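You operate a simulated robot arm through the tools that you are given. There is no shell and no other tool. Be economical: measure what you need, move in short steps, check, and stop when the job is done.

You are at the controls of a simulated robot arm. One attempt, no reset.

Task
Stack the bearing marked "Series 30" from the top of the fitting bench on top of the bearing that says "Series 20".
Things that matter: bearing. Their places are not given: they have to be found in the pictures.

Only the result counts: the job must be done as asked and must still hold three seconds after the hand-in. Knocking over, shifting, dropping, spilling or breaking anything else fails it.

Robot
A 6-joint arm with a two-finger parallel gripper, fixed in place. Base frame: the origin is at the foot of the arm, x ahead of it, y to its left, z up; the work surface is at about z = -4. Units: mm, degrees, N and s.
With the tool pointing down near the work surface it reaches from about 140 to 600 mm from the base axis. Its first joint turns from -66.0 to 66.0 degrees. Payload 2.1 kg.
The TCP is the grasp point between the finger pads, 30 mm short of the fingertips. In the tool frame z runs along the fingers and y along their closing line. The gripper opens to 94 mm. The fingers are 28 mm wide and 10 mm thick; the gripper's body (50 by 96 mm) begins 55 mm behind the TCP.
Orientation is told as [roll, pitch, yaw] about the base's x, y, z axes, in that order, counted from this pose: with the fingers straight down and closing along the base's y, the tool's x points along the base's -x, its y along +y and its z along -z.

Tools
- The arm moves only by the tool servo_tool. Its arguments are lists of equal length, an entry for each row: "xyz": the shift along the tool's x, y, z in m, a list of three; "angular": the turn, a rotation vector about the tool's x, y, z in degrees, a list of three; "fingers": the opening, from 0 (shut) to 1 (fully open). In form: {"xyz": [[x, y, z], ...], "angular": [[wx, wy, wz], ...], "fingers": [fingers, ...]}. A call has 1 to 20 rows; each row shifts and turns the commanded pose from where the row before left it, along the tool's axes as they then stand. A row lasts 0.2 s, in which the tool goes at most 50 mm and 8.6 degrees; a call with a longer step from one row to the next is refused whole, and so is a gripper value outside its range. A pose out of reach is approached as far as the arm can. The call stops where the force on the tool passes 40 N (or 10 N more than at its start, if that is more) or the arm is blocked; 0.2 s more then pass. Each finger travels about 72 mm/s and halts on what it meets, pressing with about 31 N; the grip force reading is that of the motor and also rises with nothing between the fingers. The clock runs only during rows and for 0.2 s after the last one: add rows that do not move to give the fingers time. It gives the time, the measured TCP pose, the force on the tool (base axes), the opening and the grip force at its end, in the units of the frame above (readings bear some noise).
- Cameras (640 x 400 px; columns grow to the right, rows downward): "scene" is fixed at [54.8, -381.1, 475]; the picture's right is [0.76, -0.64, 0.00], its down [-0.35, -0.41, -0.84] and it looks along [0.54, 0.64, -0.54] (base axes); focal length 312 px, centre (320, 200). "wrist" rides on the gripper at [-37, 0, -58] in the tool frame; the picture's right is [0.00, -1.00, 0.00], its down [0.97, 0.00, -0.24] and it looks along [0.24, 0.00, 0.97] (tool axes); focal length 218 px, centre (320, 200).
- get_image(camera): a new picture of that camera. It takes no simulated time.
- locate(camera, pixels): for up to 12 pixels [column, row] of the newest picture of that camera ("zoom" is the newest enlarged one), the place [x, y, z] in the base frame of the surface seen there, good to about 2 mm, but the place of the scene camera against the robot may be out by one fixed shift of up to 25 mm in any direction. It takes no simulated time.
- zoom(camera, box): a new picture of the part [left, top, right, bottom] of that camera's present view, enlarged. It takes no simulated time.
- hand_in(): hands the job in; it is judged then, once.

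Go step by step. Measure first, check grasps and placings, and put right what went wrong. The budget is 60 turns and 20 pictures, counting those below and the enlarged ones. Unless the task says otherwise, let go and move clear before handing in, and close with one line.

The tools are called after "Emit:" as a command line: name --argument value ..., lists and objects as JSON in quotes. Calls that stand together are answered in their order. servo_tool: Moves the arm, as the interface text tells. Its arguments: {"type":"object","properties":{"xyz":{"type":"array"},"angular":{"type":"array"},"fingers":{"type":"array"}},"required":["xyz","angular","fingers"]} The other tools are called the same way: get_image (camera) takes a picture; locate (camera, pixels) gives the place of the surface under pixels of a picture; zoom (camera, box) takes an enlarged picture of a part of a camera's view; hand_in () hands the job in.

At the start:

```text
time_s: 0.0
tcp_pos: [249.1, 102.5, 297.1]
tool_rot: [-0.1, 0.0, 0.0]
force: [-0.7, 1.0, 0.4]
gripper_width: 93.9
gripper_force: 0.1
```

scene: 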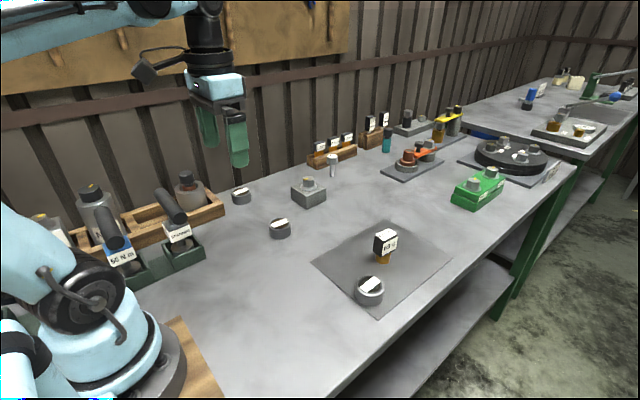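
wrist: 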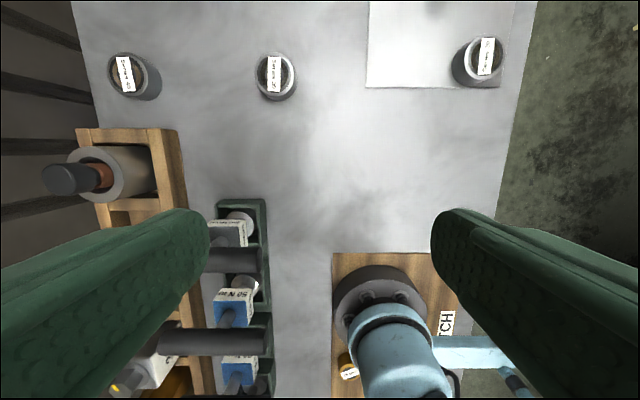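

Three bearings with tags are visible (wrist pixels ~[130,75], [275,75], [480,60]). I'll zoom in to read the labels.

Emit:
zoom --camera "scene" --box '[220, 170, 300, 250]'

Emit:
zoom --camera "scene" --box '[330, 220, 430, 310]'

Emit:
zoom --camera "wrist" --box '[90, 30, 310, 120]'

Emit:
locate --camera "wrist" --pixels '[[125, 73], [275, 73], [487, 55], [150, 110], [300, 120], [460, 120]]'

```text
5.00 times, centred on (260, 210) of scene
```

zoom: 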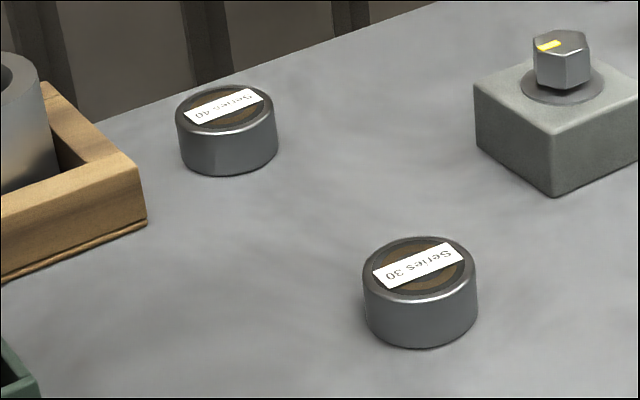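

```text
4.44 times, centred on (380, 265) of scene
```

zoom: 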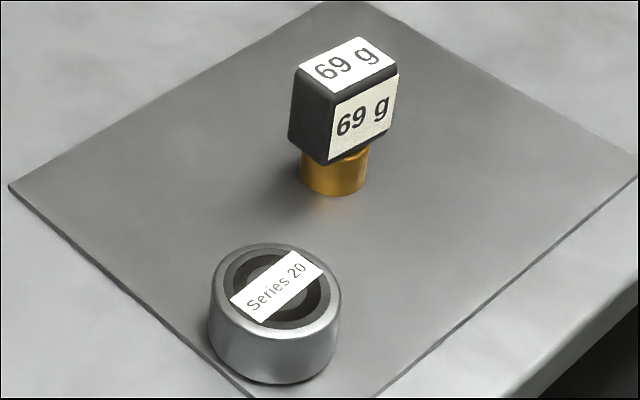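

```text
2.91 times, centred on (200, 75) of wrist
```

zoom: 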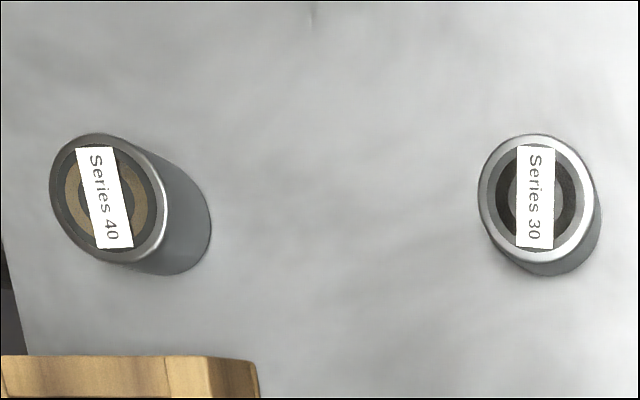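

```text
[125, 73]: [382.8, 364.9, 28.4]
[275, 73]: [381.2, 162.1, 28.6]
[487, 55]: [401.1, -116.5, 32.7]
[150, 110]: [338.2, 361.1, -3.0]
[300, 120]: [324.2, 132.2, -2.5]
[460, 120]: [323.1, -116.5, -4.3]
```

Series 30 is the middle bearing, at about (381, 163, top 28), roughly 53 mm in diameter. Series 20 is on the mat at about (401, -117). I'm hovering over Series 30 and will re-measure there.

Emit:
servo_tool --xyz '[[-0.0265, 0.0122, 0.03], [-0.0265, 0.0122, 0.03], [-0.0265, 0.0122, 0.03], [-0.0265, 0.0122, 0.03], [-0.0265, 0.0122, 0.03], [0, 0, 0], [0, 0, 0]]' --angular '[[0, 0, 0], [0, 0, 0], [0, 0, 0], [0, 0, 0], [0, 0, 0], [0, 0, 0], [0, 0, 0]]' --fingers '[1, 1, 1, 1, 1, 1, 1]'

Emit:
get_image --camera "wrist"

```text
time_s: 1.6
tcp_pos: [383.8, 159.5, 144.9]
tool_rot: [0.0, 0.0, -0.1]
force: [-0.3, 0.6, 0.4]
gripper_width: 94.3
gripper_force: 0.1
```

```text
14 pictures are left
```

wrist: 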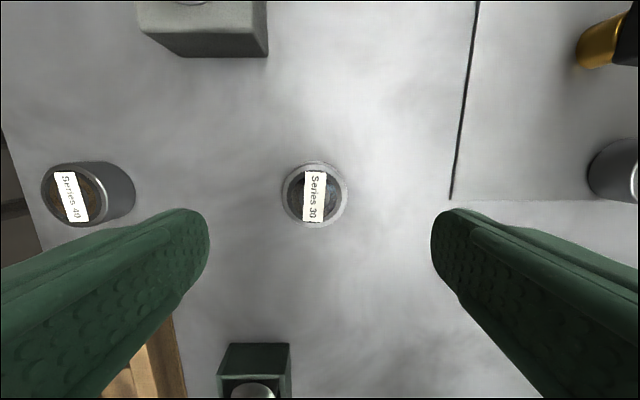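

The bearing is centred at about pixel (314,195) with its rim spanning columns 281–348. I'll measure the rim.

Emit:
locate --camera "wrist" --pixels '[[284, 195], [345, 195], [314, 167], [314, 225], [314, 195], [290, 195], [338, 195]]'

Emit:
servo_tool --xyz '[[0, 0, 0], [0, 0, 0]]' --angular '[[0, 0, 0], [0, 0, 0]]' --fingers '[1, 1]'

```text
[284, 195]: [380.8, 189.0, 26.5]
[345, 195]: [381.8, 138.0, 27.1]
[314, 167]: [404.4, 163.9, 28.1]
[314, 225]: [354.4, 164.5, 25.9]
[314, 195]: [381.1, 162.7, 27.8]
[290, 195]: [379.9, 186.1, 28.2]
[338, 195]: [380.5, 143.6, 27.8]
```

```text
time_s: 2.2
tcp_pos: [384.4, 160.3, 145.1]
tool_rot: [0.0, -0.1, 0.0]
force: [0.3, -0.6, 0.6]
gripper_width: 94.3
gripper_force: 0.1
```

The bearing centre is about (380.5, 163.5), diameter about 52 and top at 28. I'm correcting the offset and lowering most of the way.

Emit:
servo_tool --xyz '[[0.004, 0.0033, 0], [0, 0, 0.025], [0, 0, 0.025], [0, 0, 0.02], [0, 0, 0.02], [0, 0, 0], [0, 0, 0]]' --angular '[[0, 0, 0], [0, 0, 0], [0, 0, 0], [0, 0, 0], [0, 0, 0], [0, 0, 0], [0, 0, 0]]' --fingers '[1, 1, 1, 1, 1, 1, 1]'

```text
time_s: 3.8
tcp_pos: [377.2, 164.6, 56.5]
tool_rot: [0.0, 0.0, 0.0]
force: [0.2, 0.9, 0.2]
gripper_width: 93.8
gripper_force: 0.1
```

The readings wander by a couple of mm. I'm making a small correction and then doing the final descent to z ≈ 34.

Emit:
servo_tool --xyz '[[-0.0025, -0.001, 0.006], [0, 0, 0.008], [0, 0, 0.008], [0, 0, 0], [0, 0, 0]]' --angular '[[0, 0, 0], [0, 0, 0], [0, 0, 0], [0, 0, 0], [0, 0, 0]]' --fingers '[1, 1, 1, 1, 1]'

```text
time_s: 5.0
tcp_pos: [380.3, 165.7, 35.0]
tool_rot: [0.1, 0.0, -0.1]
force: [0.6, 0.0, 1.1]
gripper_width: 94.0
gripper_force: 0.1
```

The TCP is now at (380, 166, 35). I'm shifting y by −2 and closing.

Emit:
servo_tool --xyz '[[0, -0.002, 0], [0, 0, 0], [0, 0, 0], [0, 0, 0], [0, 0, 0], [0, 0, 0], [0, 0, 0]]' --angular '[[0, 0, 0], [0, 0, 0], [0, 0, 0], [0, 0, 0], [0, 0, 0], [0, 0, 0], [0, 0, 0]]' --fingers '[1, 0.7, 0.5, 0.4, 0.4, 0.4, 0.4]'

```text
time_s: 6.6
tcp_pos: [380.9, 163.8, 35.1]
tool_rot: [0.0, 0.0, 0.0]
force: [-0.4, 1.0, 0.2]
gripper_width: 55.0
gripper_force: 30.7
```

The fingers stopped at 55 mm with 31 N, so the bearing is gripped. I'm lifting it straight up.

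Emit:
servo_tool --xyz '[[0, 0, -0.01], [0, 0, -0.02], [0, 0, -0.03], [0, 0, -0.03], [0, 0, -0.03], [0, 0, 0], [0, 0, 0]]' --angular '[[0, 0, 0], [0, 0, 0], [0, 0, 0], [0, 0, 0], [0, 0, 0], [0, 0, 0], [0, 0, 0]]' --fingers '[0.3, 0.3, 0.3, 0.3, 0.3, 0.3, 0.3]'

Emit:
get_image --camera "wrist"

```text
time_s: 8.2
tcp_pos: [378.8, 163.8, 155.9]
tool_rot: [0.0, 0.0, -0.1]
force: [-0.2, 0.2, -4.7]
gripper_width: 54.6
gripper_force: 31.0
```

```text
13 pictures are left
```

wrist: 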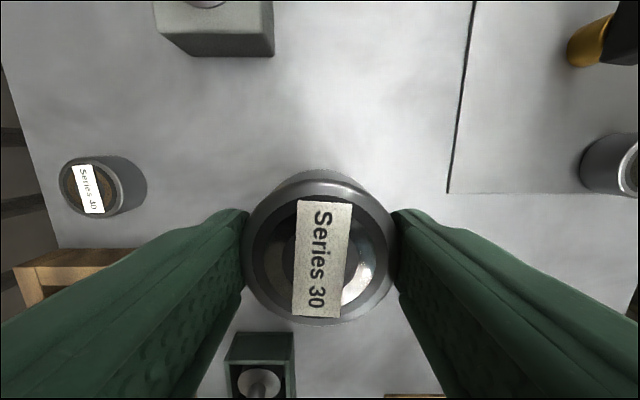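

It is held (4.7 N load), and tag "Series 30" is visible. I'm moving partway toward Series 20 to measure it unobstructed.

Emit:
servo_tool --xyz '[[0, -0.025, -0.005], [0, -0.03, -0.005], [0, -0.03, 0], [0, -0.03, 0], [0, -0.03, 0], [0, -0.02, 0], [0, 0, 0], [0, 0, 0]]' --angular '[[0, 0, 0], [0, 0, 0], [0, 0, 0], [0, 0, 0], [0, 0, 0], [0, 0, 0], [0, 0, 0], [0, 0, 0]]' --fingers '[0.3, 0.3, 0.3, 0.3, 0.3, 0.3, 0.3, 0.3]'

Emit:
get_image --camera "wrist"

```text
time_s: 10.0
tcp_pos: [381.6, -1.7, 164.2]
tool_rot: [0.0, -0.1, -0.1]
force: [0.3, -0.3, -4.8]
gripper_width: 54.9
gripper_force: 31.5
```

```text
12 pictures are left
```

wrist: 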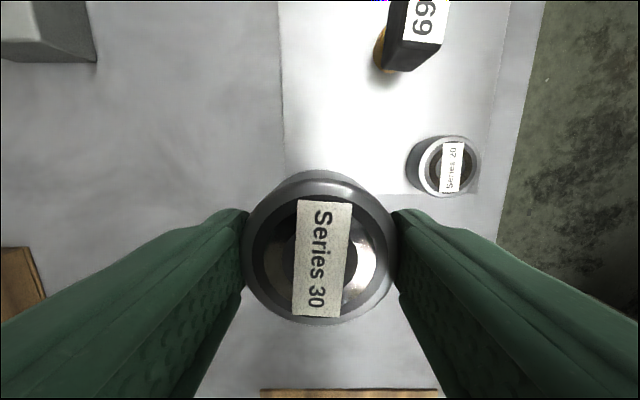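

Emit:
zoom --camera "wrist" --box '[360, 110, 520, 210]'

Emit:
locate --camera "wrist" --pixels '[[452, 167], [423, 167], [477, 167], [450, 140], [450, 193], [408, 60], [375, 50], [320, 180], [320, 260], [252, 255], [388, 255], [320, 315]]'

```text
4.00 times, centred on (440, 160) of wrist
```

zoom: 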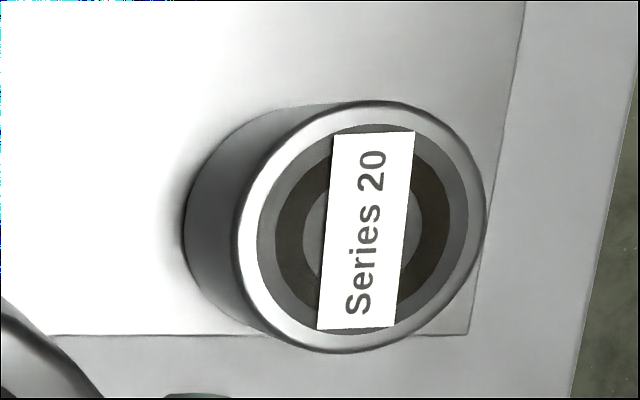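

```text
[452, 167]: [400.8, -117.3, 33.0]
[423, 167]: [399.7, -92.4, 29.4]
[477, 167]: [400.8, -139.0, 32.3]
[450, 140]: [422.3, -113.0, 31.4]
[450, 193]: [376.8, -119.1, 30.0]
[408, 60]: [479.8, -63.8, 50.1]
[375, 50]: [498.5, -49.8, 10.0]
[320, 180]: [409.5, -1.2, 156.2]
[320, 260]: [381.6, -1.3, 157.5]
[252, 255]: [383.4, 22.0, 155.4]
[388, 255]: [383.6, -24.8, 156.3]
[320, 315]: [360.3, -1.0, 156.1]
```

Series 20 is at about (400.5, -117), top about 32. The held bearing's top is at 156.5 with the TCP at 164. I'll refine the target's rim from the enlarged picture.

Emit:
locate --camera "zoom" --pixels '[[250, 225], [478, 225], [365, 110], [365, 340], [300, 140], [430, 315], [450, 150], [285, 310]]'

Emit:
servo_tool --xyz '[[-0.005, -0.023, 0], [-0.005, -0.023, 0], [-0.005, -0.023, 0.01], [-0.002, -0.023, 0.02], [-0.002, -0.023, 0.02], [0, 0, 0], [0, 0, 0]]' --angular '[[0, 0, 0], [0, 0, 0], [0, 0, 0], [0, 0, 0], [0, 0, 0], [0, 0, 0], [0, 0, 0]]' --fingers '[0.3, 0.3, 0.3, 0.3, 0.3, 0.3, 0.3]'

```text
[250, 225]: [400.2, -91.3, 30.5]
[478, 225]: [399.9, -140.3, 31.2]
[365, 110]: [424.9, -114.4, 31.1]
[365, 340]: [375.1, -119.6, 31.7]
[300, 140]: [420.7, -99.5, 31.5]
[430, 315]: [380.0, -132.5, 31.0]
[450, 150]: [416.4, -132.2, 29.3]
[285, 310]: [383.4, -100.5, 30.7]
```

```text
time_s: 11.6
tcp_pos: [400.2, -116.2, 112.4]
tool_rot: [0.1, -0.1, 0.0]
force: [0.2, 0.0, -4.8]
gripper_width: 54.8
gripper_force: 31.5
```

The target centre is (400, -116), top about 31, and the TCP is right above it. I'm lowering to a small gap and looking.

Emit:
servo_tool --xyz '[[0, 0, 0.015], [0, 0, 0.012], [0, 0, 0.008], [0, 0, 0], [0, 0, 0]]' --angular '[[0, 0, 0], [0, 0, 0], [0, 0, 0], [0, 0, 0], [0, 0, 0]]' --fingers '[0.3, 0.3, 0.3, 0.3, 0.3]'

Emit:
zoom --camera "scene" --box '[310, 200, 450, 320]'

```text
time_s: 12.8
tcp_pos: [399.2, -115.9, 78.4]
tool_rot: [0.0, 0.0, 0.0]
force: [0.0, -0.6, -4.4]
gripper_width: 54.8
gripper_force: 30.8
```

```text
3.33 times, centred on (380, 260) of scene
```

zoom: 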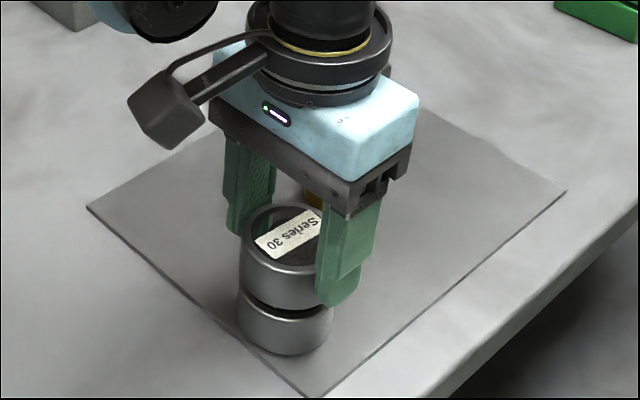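

There is a small gap and the two are well aligned in the picture. I'm creeping down in small steps until the load shifts.

Emit:
servo_tool --xyz '[[-0.0005, 0, 0.002], [0, 0, 0.002], [0, 0, 0.001], [0, 0, 0], [0, 0, 0]]' --angular '[[0, 0, 0], [0, 0, 0], [0, 0, 0], [0, 0, 0], [0, 0, 0]]' --fingers '[0.3, 0.3, 0.3, 0.3, 0.3]'

```text
time_s: 14.0
tcp_pos: [399.2, -116.2, 74.1]
tool_rot: [-0.1, 0.0, 0.0]
force: [1.0, 0.0, -4.4]
gripper_width: 54.7
gripper_force: 31.1
```

Emit:
servo_tool --xyz '[[0, 0, 0.001], [0, 0, 0.001], [0, 0, 0], [0, 0, 0]]' --angular '[[0, 0, 0], [0, 0, 0], [0, 0, 0], [0, 0, 0]]' --fingers '[0.3, 0.3, 0.3, 0.3]'

```text
time_s: 15.0
tcp_pos: [399.3, -115.7, 72.6]
tool_rot: [0.0, 0.0, 0.1]
force: [-0.8, 0.2, -4.9]
gripper_width: 54.6
gripper_force: 31.0
```

The load is unchanged at z = 72.6, so there is no contact yet. I'm going down 1 mm more, then another.

Emit:
servo_tool --xyz '[[0, 0, 0.001], [0, 0, 0], [0, 0, 0]]' --angular '[[0, 0, 0], [0, 0, 0], [0, 0, 0]]' --fingers '[0.3, 0.3, 0.3]'

```text
time_s: 15.8
tcp_pos: [400.1, -114.6, 70.8]
tool_rot: [-0.1, 0.0, 0.0]
force: [-0.8, 0.7, -4.7]
gripper_width: 54.8
gripper_force: 30.9
```

Emit:
servo_tool --xyz '[[0, -0.0005, 0.001], [0, 0, 0], [0, 0, 0]]' --angular '[[0, 0, 0], [0, 0, 0], [0, 0, 0]]' --fingers '[0.3, 0.3, 0.3]'

```text
time_s: 16.6
tcp_pos: [400.4, -115.6, 69.9]
tool_rot: [0.0, 0.0, 0.1]
force: [-0.5, 0.7, -4.3]
gripper_width: 54.8
gripper_force: 31.1
```

Still no contact at z ≈ 70. I'm going down another millimetre.

Emit:
servo_tool --xyz '[[0, 0, 0.001], [0, 0, 0], [0, 0, 0]]' --angular '[[0, 0, 0], [0, 0, 0], [0, 0, 0]]' --fingers '[0.3, 0.3, 0.3]'

Emit:
zoom --camera "scene" --box '[340, 255, 420, 310]'

```text
time_s: 17.4
tcp_pos: [398.8, -117.6, 69.4]
tool_rot: [0.1, 0.0, -0.1]
force: [-0.3, -0.2, -4.3]
gripper_width: 55.1
gripper_force: 31.1
```

```text
7.27 times, centred on (380, 282) of scene
```

zoom: 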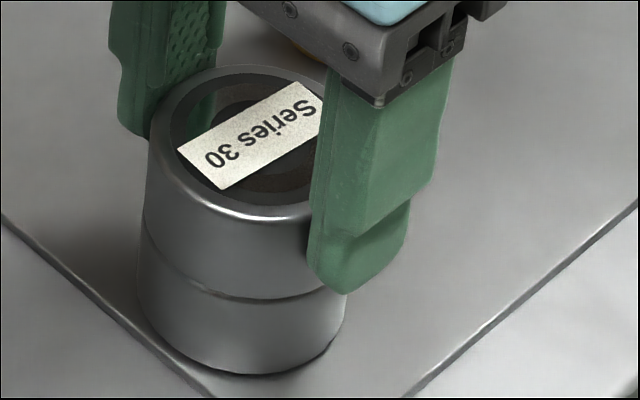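

The rims look aligned and nearly touching. I'm lowering 1 mm at a time until a force response appears.

Emit:
servo_tool --xyz '[[0, 0, 0.001], [0, 0, 0], [0, 0, 0]]' --angular '[[0, 0, 0], [0, 0, 0], [0, 0, 0]]' --fingers '[0.3, 0.3, 0.3]'

```text
time_s: 18.2
tcp_pos: [399.9, -117.0, 67.8]
tool_rot: [0.0, 0.0, -0.1]
force: [-0.4, 0.0, 1.2]
gripper_width: 54.9
gripper_force: 30.8
```

The force went from −4.3 to +1.2 N, so the bearing is seated. I'm opening and retreating upward.

Emit:
servo_tool --xyz '[[0, 0, 0], [0, 0, 0], [0, 0, 0], [0, 0, 0], [0, 0, 0], [0, 0, 0], [0, 0, 0]]' --angular '[[0, 0, 0], [0, 0, 0], [0, 0, 0], [0, 0, 0], [0, 0, 0], [0, 0, 0], [0, 0, 0]]' --fingers '[0.6, 0.65, 0.75, 0.9, 1, 1, 1]'

Emit:
servo_tool --xyz '[[0, 0, -0.005], [0, 0, -0.015], [0, 0, -0.03], [0, 0, -0.03], [0, 0, -0.03], [0, 0, 0], [0, 0, 0]]' --angular '[[0, 0, 0], [0, 0, 0], [0, 0, 0], [0, 0, 0], [0, 0, 0], [0, 0, 0], [0, 0, 0]]' --fingers '[1, 1, 1, 1, 1, 1, 1]'

Emit:
get_image --camera "scene"

Emit:
get_image --camera "wrist"

```text
time_s: 19.8
tcp_pos: [400.3, -116.3, 70.1]
tool_rot: [0.1, 0.0, -0.1]
force: [-0.7, 0.8, 0.0]
gripper_width: 94.1
gripper_force: 0.1
```

```text
time_s: 21.4
tcp_pos: [398.9, -115.9, 176.4]
tool_rot: [0.1, -0.1, -0.1]
force: [-0.3, -0.3, 0.6]
gripper_width: 93.9
gripper_force: 0.0
```

```text
8 pictures are left
```

scene: 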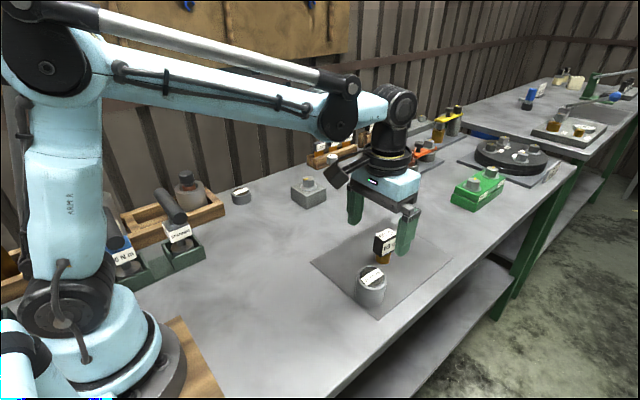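

```text
7 pictures are left
```

wrist: 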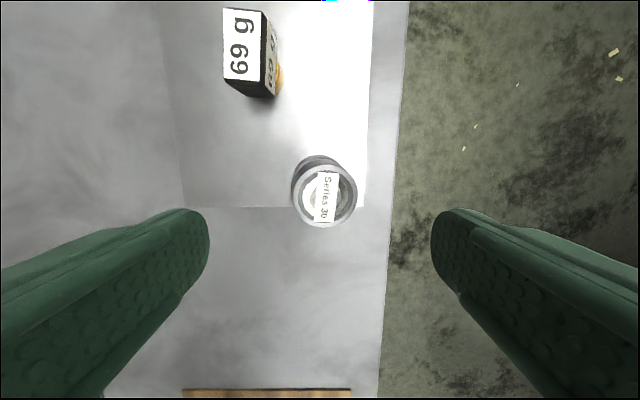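

The stack stands (scene pixel [370,285], wrist [325,193]). I'm checking how well the two are aligned.

Emit:
zoom --camera "wrist" --box '[276, 145, 372, 235]'

Emit:
zoom --camera "scene" --box '[330, 250, 410, 310]'

Emit:
locate --camera "wrist" --pixels '[[295, 192], [354, 192], [325, 164], [325, 224], [325, 193], [300, 192], [349, 192]]'

```text
4.44 times, centred on (324, 190) of wrist
```

zoom: 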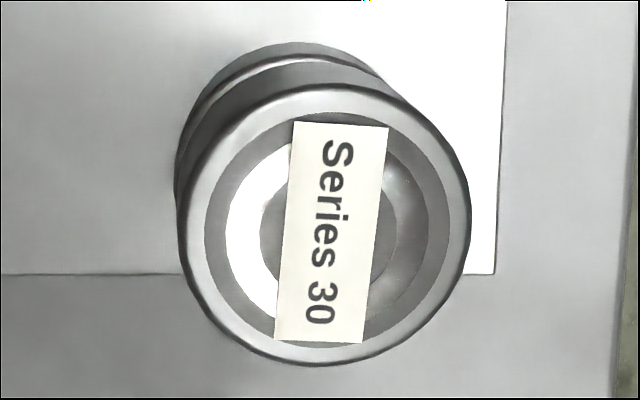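

```text
6.67 times, centred on (370, 280) of scene
```

zoom: 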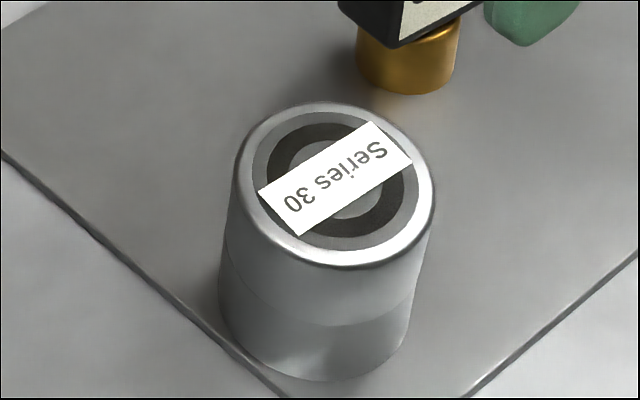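

```text
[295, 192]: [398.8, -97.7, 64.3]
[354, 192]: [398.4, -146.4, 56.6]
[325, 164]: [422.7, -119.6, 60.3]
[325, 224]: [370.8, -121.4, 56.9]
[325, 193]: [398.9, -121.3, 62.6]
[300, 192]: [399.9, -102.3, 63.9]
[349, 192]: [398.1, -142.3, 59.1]
```

The wrist locates suggest a possible tilt of the top (z 64 at the left rim, 57 at the right). I'm checking with the scene camera.

Emit:
locate --camera "zoom" --pixels '[[250, 165], [425, 200], [330, 112], [340, 252], [265, 130], [410, 240], [335, 185], [320, 318], [310, 375], [225, 320], [230, 260], [400, 340]]'

Emit:
locate --camera "wrist" --pixels '[[361, 206], [275, 207], [240, 215], [365, 140], [310, 175], [340, 175], [310, 215], [340, 215], [315, 157], [296, 180]]'

Emit:
servo_tool --xyz '[[0, 0, 0], [0, 0, 0]]' --angular '[[0, 0, 0], [0, 0, 0]]' --fingers '[1, 1]'

```text
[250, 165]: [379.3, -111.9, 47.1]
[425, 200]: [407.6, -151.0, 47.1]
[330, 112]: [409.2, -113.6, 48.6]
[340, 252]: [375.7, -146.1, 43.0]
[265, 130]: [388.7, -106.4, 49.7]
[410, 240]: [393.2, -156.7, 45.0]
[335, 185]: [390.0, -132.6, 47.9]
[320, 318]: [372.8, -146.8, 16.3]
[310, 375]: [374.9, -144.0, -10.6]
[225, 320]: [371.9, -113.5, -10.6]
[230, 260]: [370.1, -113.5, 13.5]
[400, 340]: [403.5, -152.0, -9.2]
```

```text
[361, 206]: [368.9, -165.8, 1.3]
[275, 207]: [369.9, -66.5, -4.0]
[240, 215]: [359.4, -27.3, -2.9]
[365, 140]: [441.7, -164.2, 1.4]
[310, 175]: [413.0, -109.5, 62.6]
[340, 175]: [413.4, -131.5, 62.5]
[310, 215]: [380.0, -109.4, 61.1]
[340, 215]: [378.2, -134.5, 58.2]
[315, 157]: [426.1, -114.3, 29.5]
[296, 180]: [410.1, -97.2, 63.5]
```

```text
time_s: 22.0
tcp_pos: [397.7, -116.6, 176.1]
tool_rot: [0.0, 0.0, 0.0]
force: [-0.9, 0.4, -0.1]
gripper_width: 93.8
gripper_force: 0.0
```

Both cameras show the top tilted about 5° toward (−x, −y), and the Series 20 rim was flat before. I'm looking again to see whether it is drifting and where the tilt comes from.

Emit:
zoom --camera "scene" --box '[340, 257, 400, 312]'

Emit:
locate --camera "zoom" --pixels '[[335, 185], [350, 95], [430, 200], [345, 245], [250, 130], [230, 250], [225, 330], [320, 395], [410, 360], [410, 280], [320, 300], [100, 300]]'

```text
7.27 times, centred on (370, 284) of scene
```

zoom: 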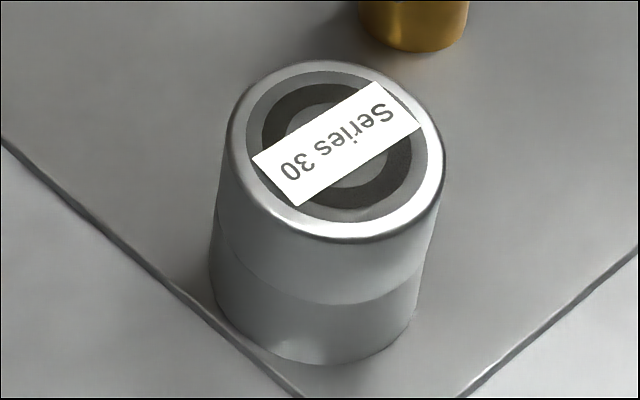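

```text
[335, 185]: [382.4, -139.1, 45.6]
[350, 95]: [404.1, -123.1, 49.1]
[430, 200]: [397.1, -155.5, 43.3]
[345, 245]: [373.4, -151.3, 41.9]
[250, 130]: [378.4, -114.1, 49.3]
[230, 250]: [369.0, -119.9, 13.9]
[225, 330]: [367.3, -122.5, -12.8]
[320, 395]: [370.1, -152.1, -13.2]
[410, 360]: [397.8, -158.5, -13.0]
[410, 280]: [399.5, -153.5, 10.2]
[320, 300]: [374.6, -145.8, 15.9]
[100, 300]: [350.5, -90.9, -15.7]
```

The rim slope may have increased between t=21.4 and t=22.0, so the stack may be slowly tipping. I'm taking a wrist picture now to compare against the last one; no time passes.

Emit:
zoom --camera "wrist" --box '[276, 145, 372, 235]'

Emit:
locate --camera "zoom" --pixels '[[205, 225], [450, 225], [320, 110], [320, 345], [240, 140], [410, 310], [410, 140], [240, 310], [270, 225], [400, 225], [280, 55], [190, 140]]'

```text
4.44 times, centred on (324, 190) of wrist
```

zoom: 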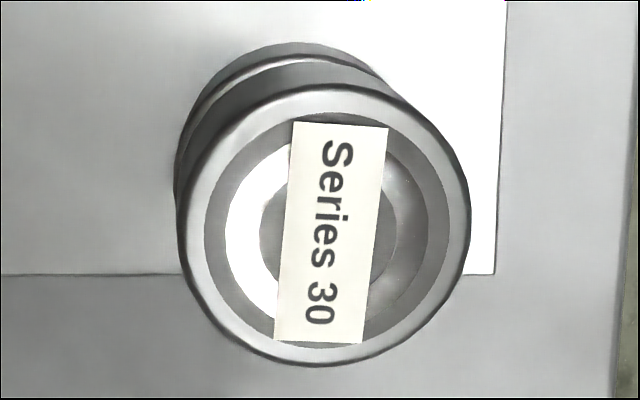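

```text
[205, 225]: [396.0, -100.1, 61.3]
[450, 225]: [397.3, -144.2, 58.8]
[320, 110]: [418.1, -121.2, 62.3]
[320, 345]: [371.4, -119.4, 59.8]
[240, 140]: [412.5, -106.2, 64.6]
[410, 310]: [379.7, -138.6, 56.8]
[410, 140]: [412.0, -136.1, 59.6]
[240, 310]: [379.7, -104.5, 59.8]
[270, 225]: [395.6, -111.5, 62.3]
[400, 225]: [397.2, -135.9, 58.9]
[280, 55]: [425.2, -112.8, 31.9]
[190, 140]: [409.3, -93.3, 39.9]
```

The picture is identical to the one at t=21.4, so the stack is static, with a lean or offset of about 5 mm. I'm moving aside for a side view to understand it.

Emit:
servo_tool --xyz '[[0.006, 0.027, 0], [0.006, 0.027, 0], [0.006, 0.027, 0], [0.006, 0.027, 0], [0.006, 0.027, 0], [0, 0, 0.025], [0, 0, 0.025], [0, 0, 0.015], [0, 0, 0], [0, 0, 0]]' --angular '[[0, 0, 0], [0, 0, 0], [0, 0, 0], [0, 0, 0], [0, 0, 0], [0, 0, 0], [0, 0, 0], [0, 0, 0], [0, 0, 0], [0, 0, 0]]' --fingers '[1, 1, 1, 1, 1, 1, 1, 1, 1, 1]'

Emit:
zoom --camera "wrist" --box '[440, 70, 640, 230]'

```text
time_s: 24.2
tcp_pos: [368.6, 17.1, 115.0]
tool_rot: [-0.1, -0.1, 0.0]
force: [0.1, -0.4, -0.5]
gripper_width: 94.0
gripper_force: 0.0
```

```text
2.50 times, centred on (540, 150) of wrist
```

zoom: 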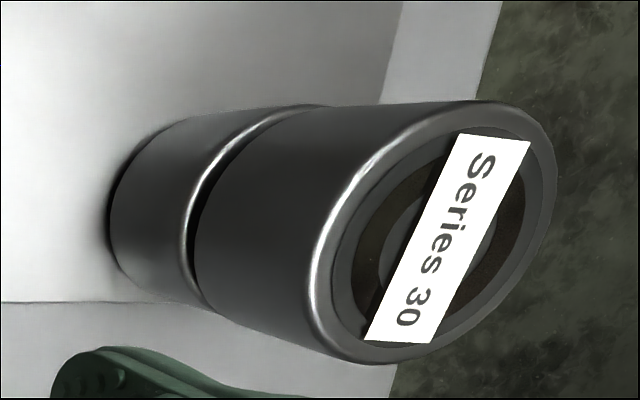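

The stack is still standing; the seam shows the lower rim exposed on the near side (zoom [190,220]). I'm measuring the top plane from this view.

Emit:
locate --camera "zoom" --pixels '[[330, 230], [350, 330], [430, 352], [510, 270], [540, 170], [500, 118], [420, 130], [430, 240], [190, 230], [210, 170], [125, 230], [260, 120]]'

Emit:
locate --camera "zoom" --pixels '[[108, 230], [90, 230], [130, 150], [160, 125], [120, 270], [150, 285], [185, 250], [185, 190], [205, 230], [220, 170], [210, 290], [290, 115]]'

```text
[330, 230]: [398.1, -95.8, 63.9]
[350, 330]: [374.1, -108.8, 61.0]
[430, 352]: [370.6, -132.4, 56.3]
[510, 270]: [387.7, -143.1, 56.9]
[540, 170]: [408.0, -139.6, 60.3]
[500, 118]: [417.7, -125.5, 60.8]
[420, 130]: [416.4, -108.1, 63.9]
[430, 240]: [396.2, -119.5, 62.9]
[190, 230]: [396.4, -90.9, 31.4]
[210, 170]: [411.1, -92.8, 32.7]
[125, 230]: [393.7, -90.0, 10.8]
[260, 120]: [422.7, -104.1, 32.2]
```

```text
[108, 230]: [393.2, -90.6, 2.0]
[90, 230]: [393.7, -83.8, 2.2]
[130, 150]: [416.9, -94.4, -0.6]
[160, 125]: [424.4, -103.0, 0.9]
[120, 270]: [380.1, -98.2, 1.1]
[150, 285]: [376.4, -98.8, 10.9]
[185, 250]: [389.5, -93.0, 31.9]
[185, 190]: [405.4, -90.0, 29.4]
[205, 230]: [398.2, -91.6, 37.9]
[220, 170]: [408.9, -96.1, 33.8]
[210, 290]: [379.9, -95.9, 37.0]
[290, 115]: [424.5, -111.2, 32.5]
```

The stack is stable at t=24.2. I'll sample more points along both side walls (free of time) to see which of the two is leaning.

Emit:
locate --camera "zoom" --pixels '[[115, 220], [125, 222], [135, 224], [145, 226], [155, 228], [165, 230], [175, 232], [180, 232], [120, 240], [140, 242], [160, 245], [175, 248]]'

Emit:
locate --camera "zoom" --pixels '[[200, 225], [204, 225], [210, 226], [220, 228], [230, 230], [245, 232], [260, 235], [275, 238], [290, 240], [300, 242], [194, 225], [197, 225]]'

Emit:
locate --camera "zoom" --pixels '[[345, 240], [360, 200], [385, 165], [430, 145], [500, 135], [530, 165], [520, 230], [495, 280], [450, 325], [400, 348], [365, 320], [350, 290]]'

```text
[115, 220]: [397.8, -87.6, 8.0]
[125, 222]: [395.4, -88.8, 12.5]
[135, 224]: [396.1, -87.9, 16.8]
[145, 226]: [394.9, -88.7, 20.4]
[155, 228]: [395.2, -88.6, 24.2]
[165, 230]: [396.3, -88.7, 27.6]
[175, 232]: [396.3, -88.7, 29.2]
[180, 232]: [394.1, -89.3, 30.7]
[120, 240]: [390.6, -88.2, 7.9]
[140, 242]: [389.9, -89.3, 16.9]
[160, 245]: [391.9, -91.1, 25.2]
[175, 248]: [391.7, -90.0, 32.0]
```

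```text
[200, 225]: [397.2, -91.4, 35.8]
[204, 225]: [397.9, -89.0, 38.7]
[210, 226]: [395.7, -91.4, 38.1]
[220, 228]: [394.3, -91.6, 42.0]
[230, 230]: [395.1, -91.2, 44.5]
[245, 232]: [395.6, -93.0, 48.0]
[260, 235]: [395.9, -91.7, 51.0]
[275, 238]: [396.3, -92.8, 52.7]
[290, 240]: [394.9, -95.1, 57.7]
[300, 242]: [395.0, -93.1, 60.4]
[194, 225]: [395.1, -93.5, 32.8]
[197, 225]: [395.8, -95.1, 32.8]
```

```text
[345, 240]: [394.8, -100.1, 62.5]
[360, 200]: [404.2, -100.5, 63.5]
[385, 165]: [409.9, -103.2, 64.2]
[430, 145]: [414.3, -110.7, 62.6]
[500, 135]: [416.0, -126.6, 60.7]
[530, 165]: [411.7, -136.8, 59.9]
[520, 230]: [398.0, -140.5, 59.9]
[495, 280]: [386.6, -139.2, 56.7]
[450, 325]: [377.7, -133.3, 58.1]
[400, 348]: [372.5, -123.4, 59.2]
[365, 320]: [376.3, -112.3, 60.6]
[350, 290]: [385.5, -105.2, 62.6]
```

Series 30 still rests on Series 20: at t=24.2 the top slopes match those from t=21.4. It is centred to within a few mm, with a slight static lean. Nothing else looks disturbed, and the gripper is open and clear, so I'm handing in.

Emit:
hand_in

```text
The job is handed in.
```

I stacked the "Series 30" bearing on top of "Series 20" and handed the job in. It sits a few mm off centre with a lean of about 7°, whose cause I couldn't determine; the lean showed no measurable change over the last 2.8 s I watched.
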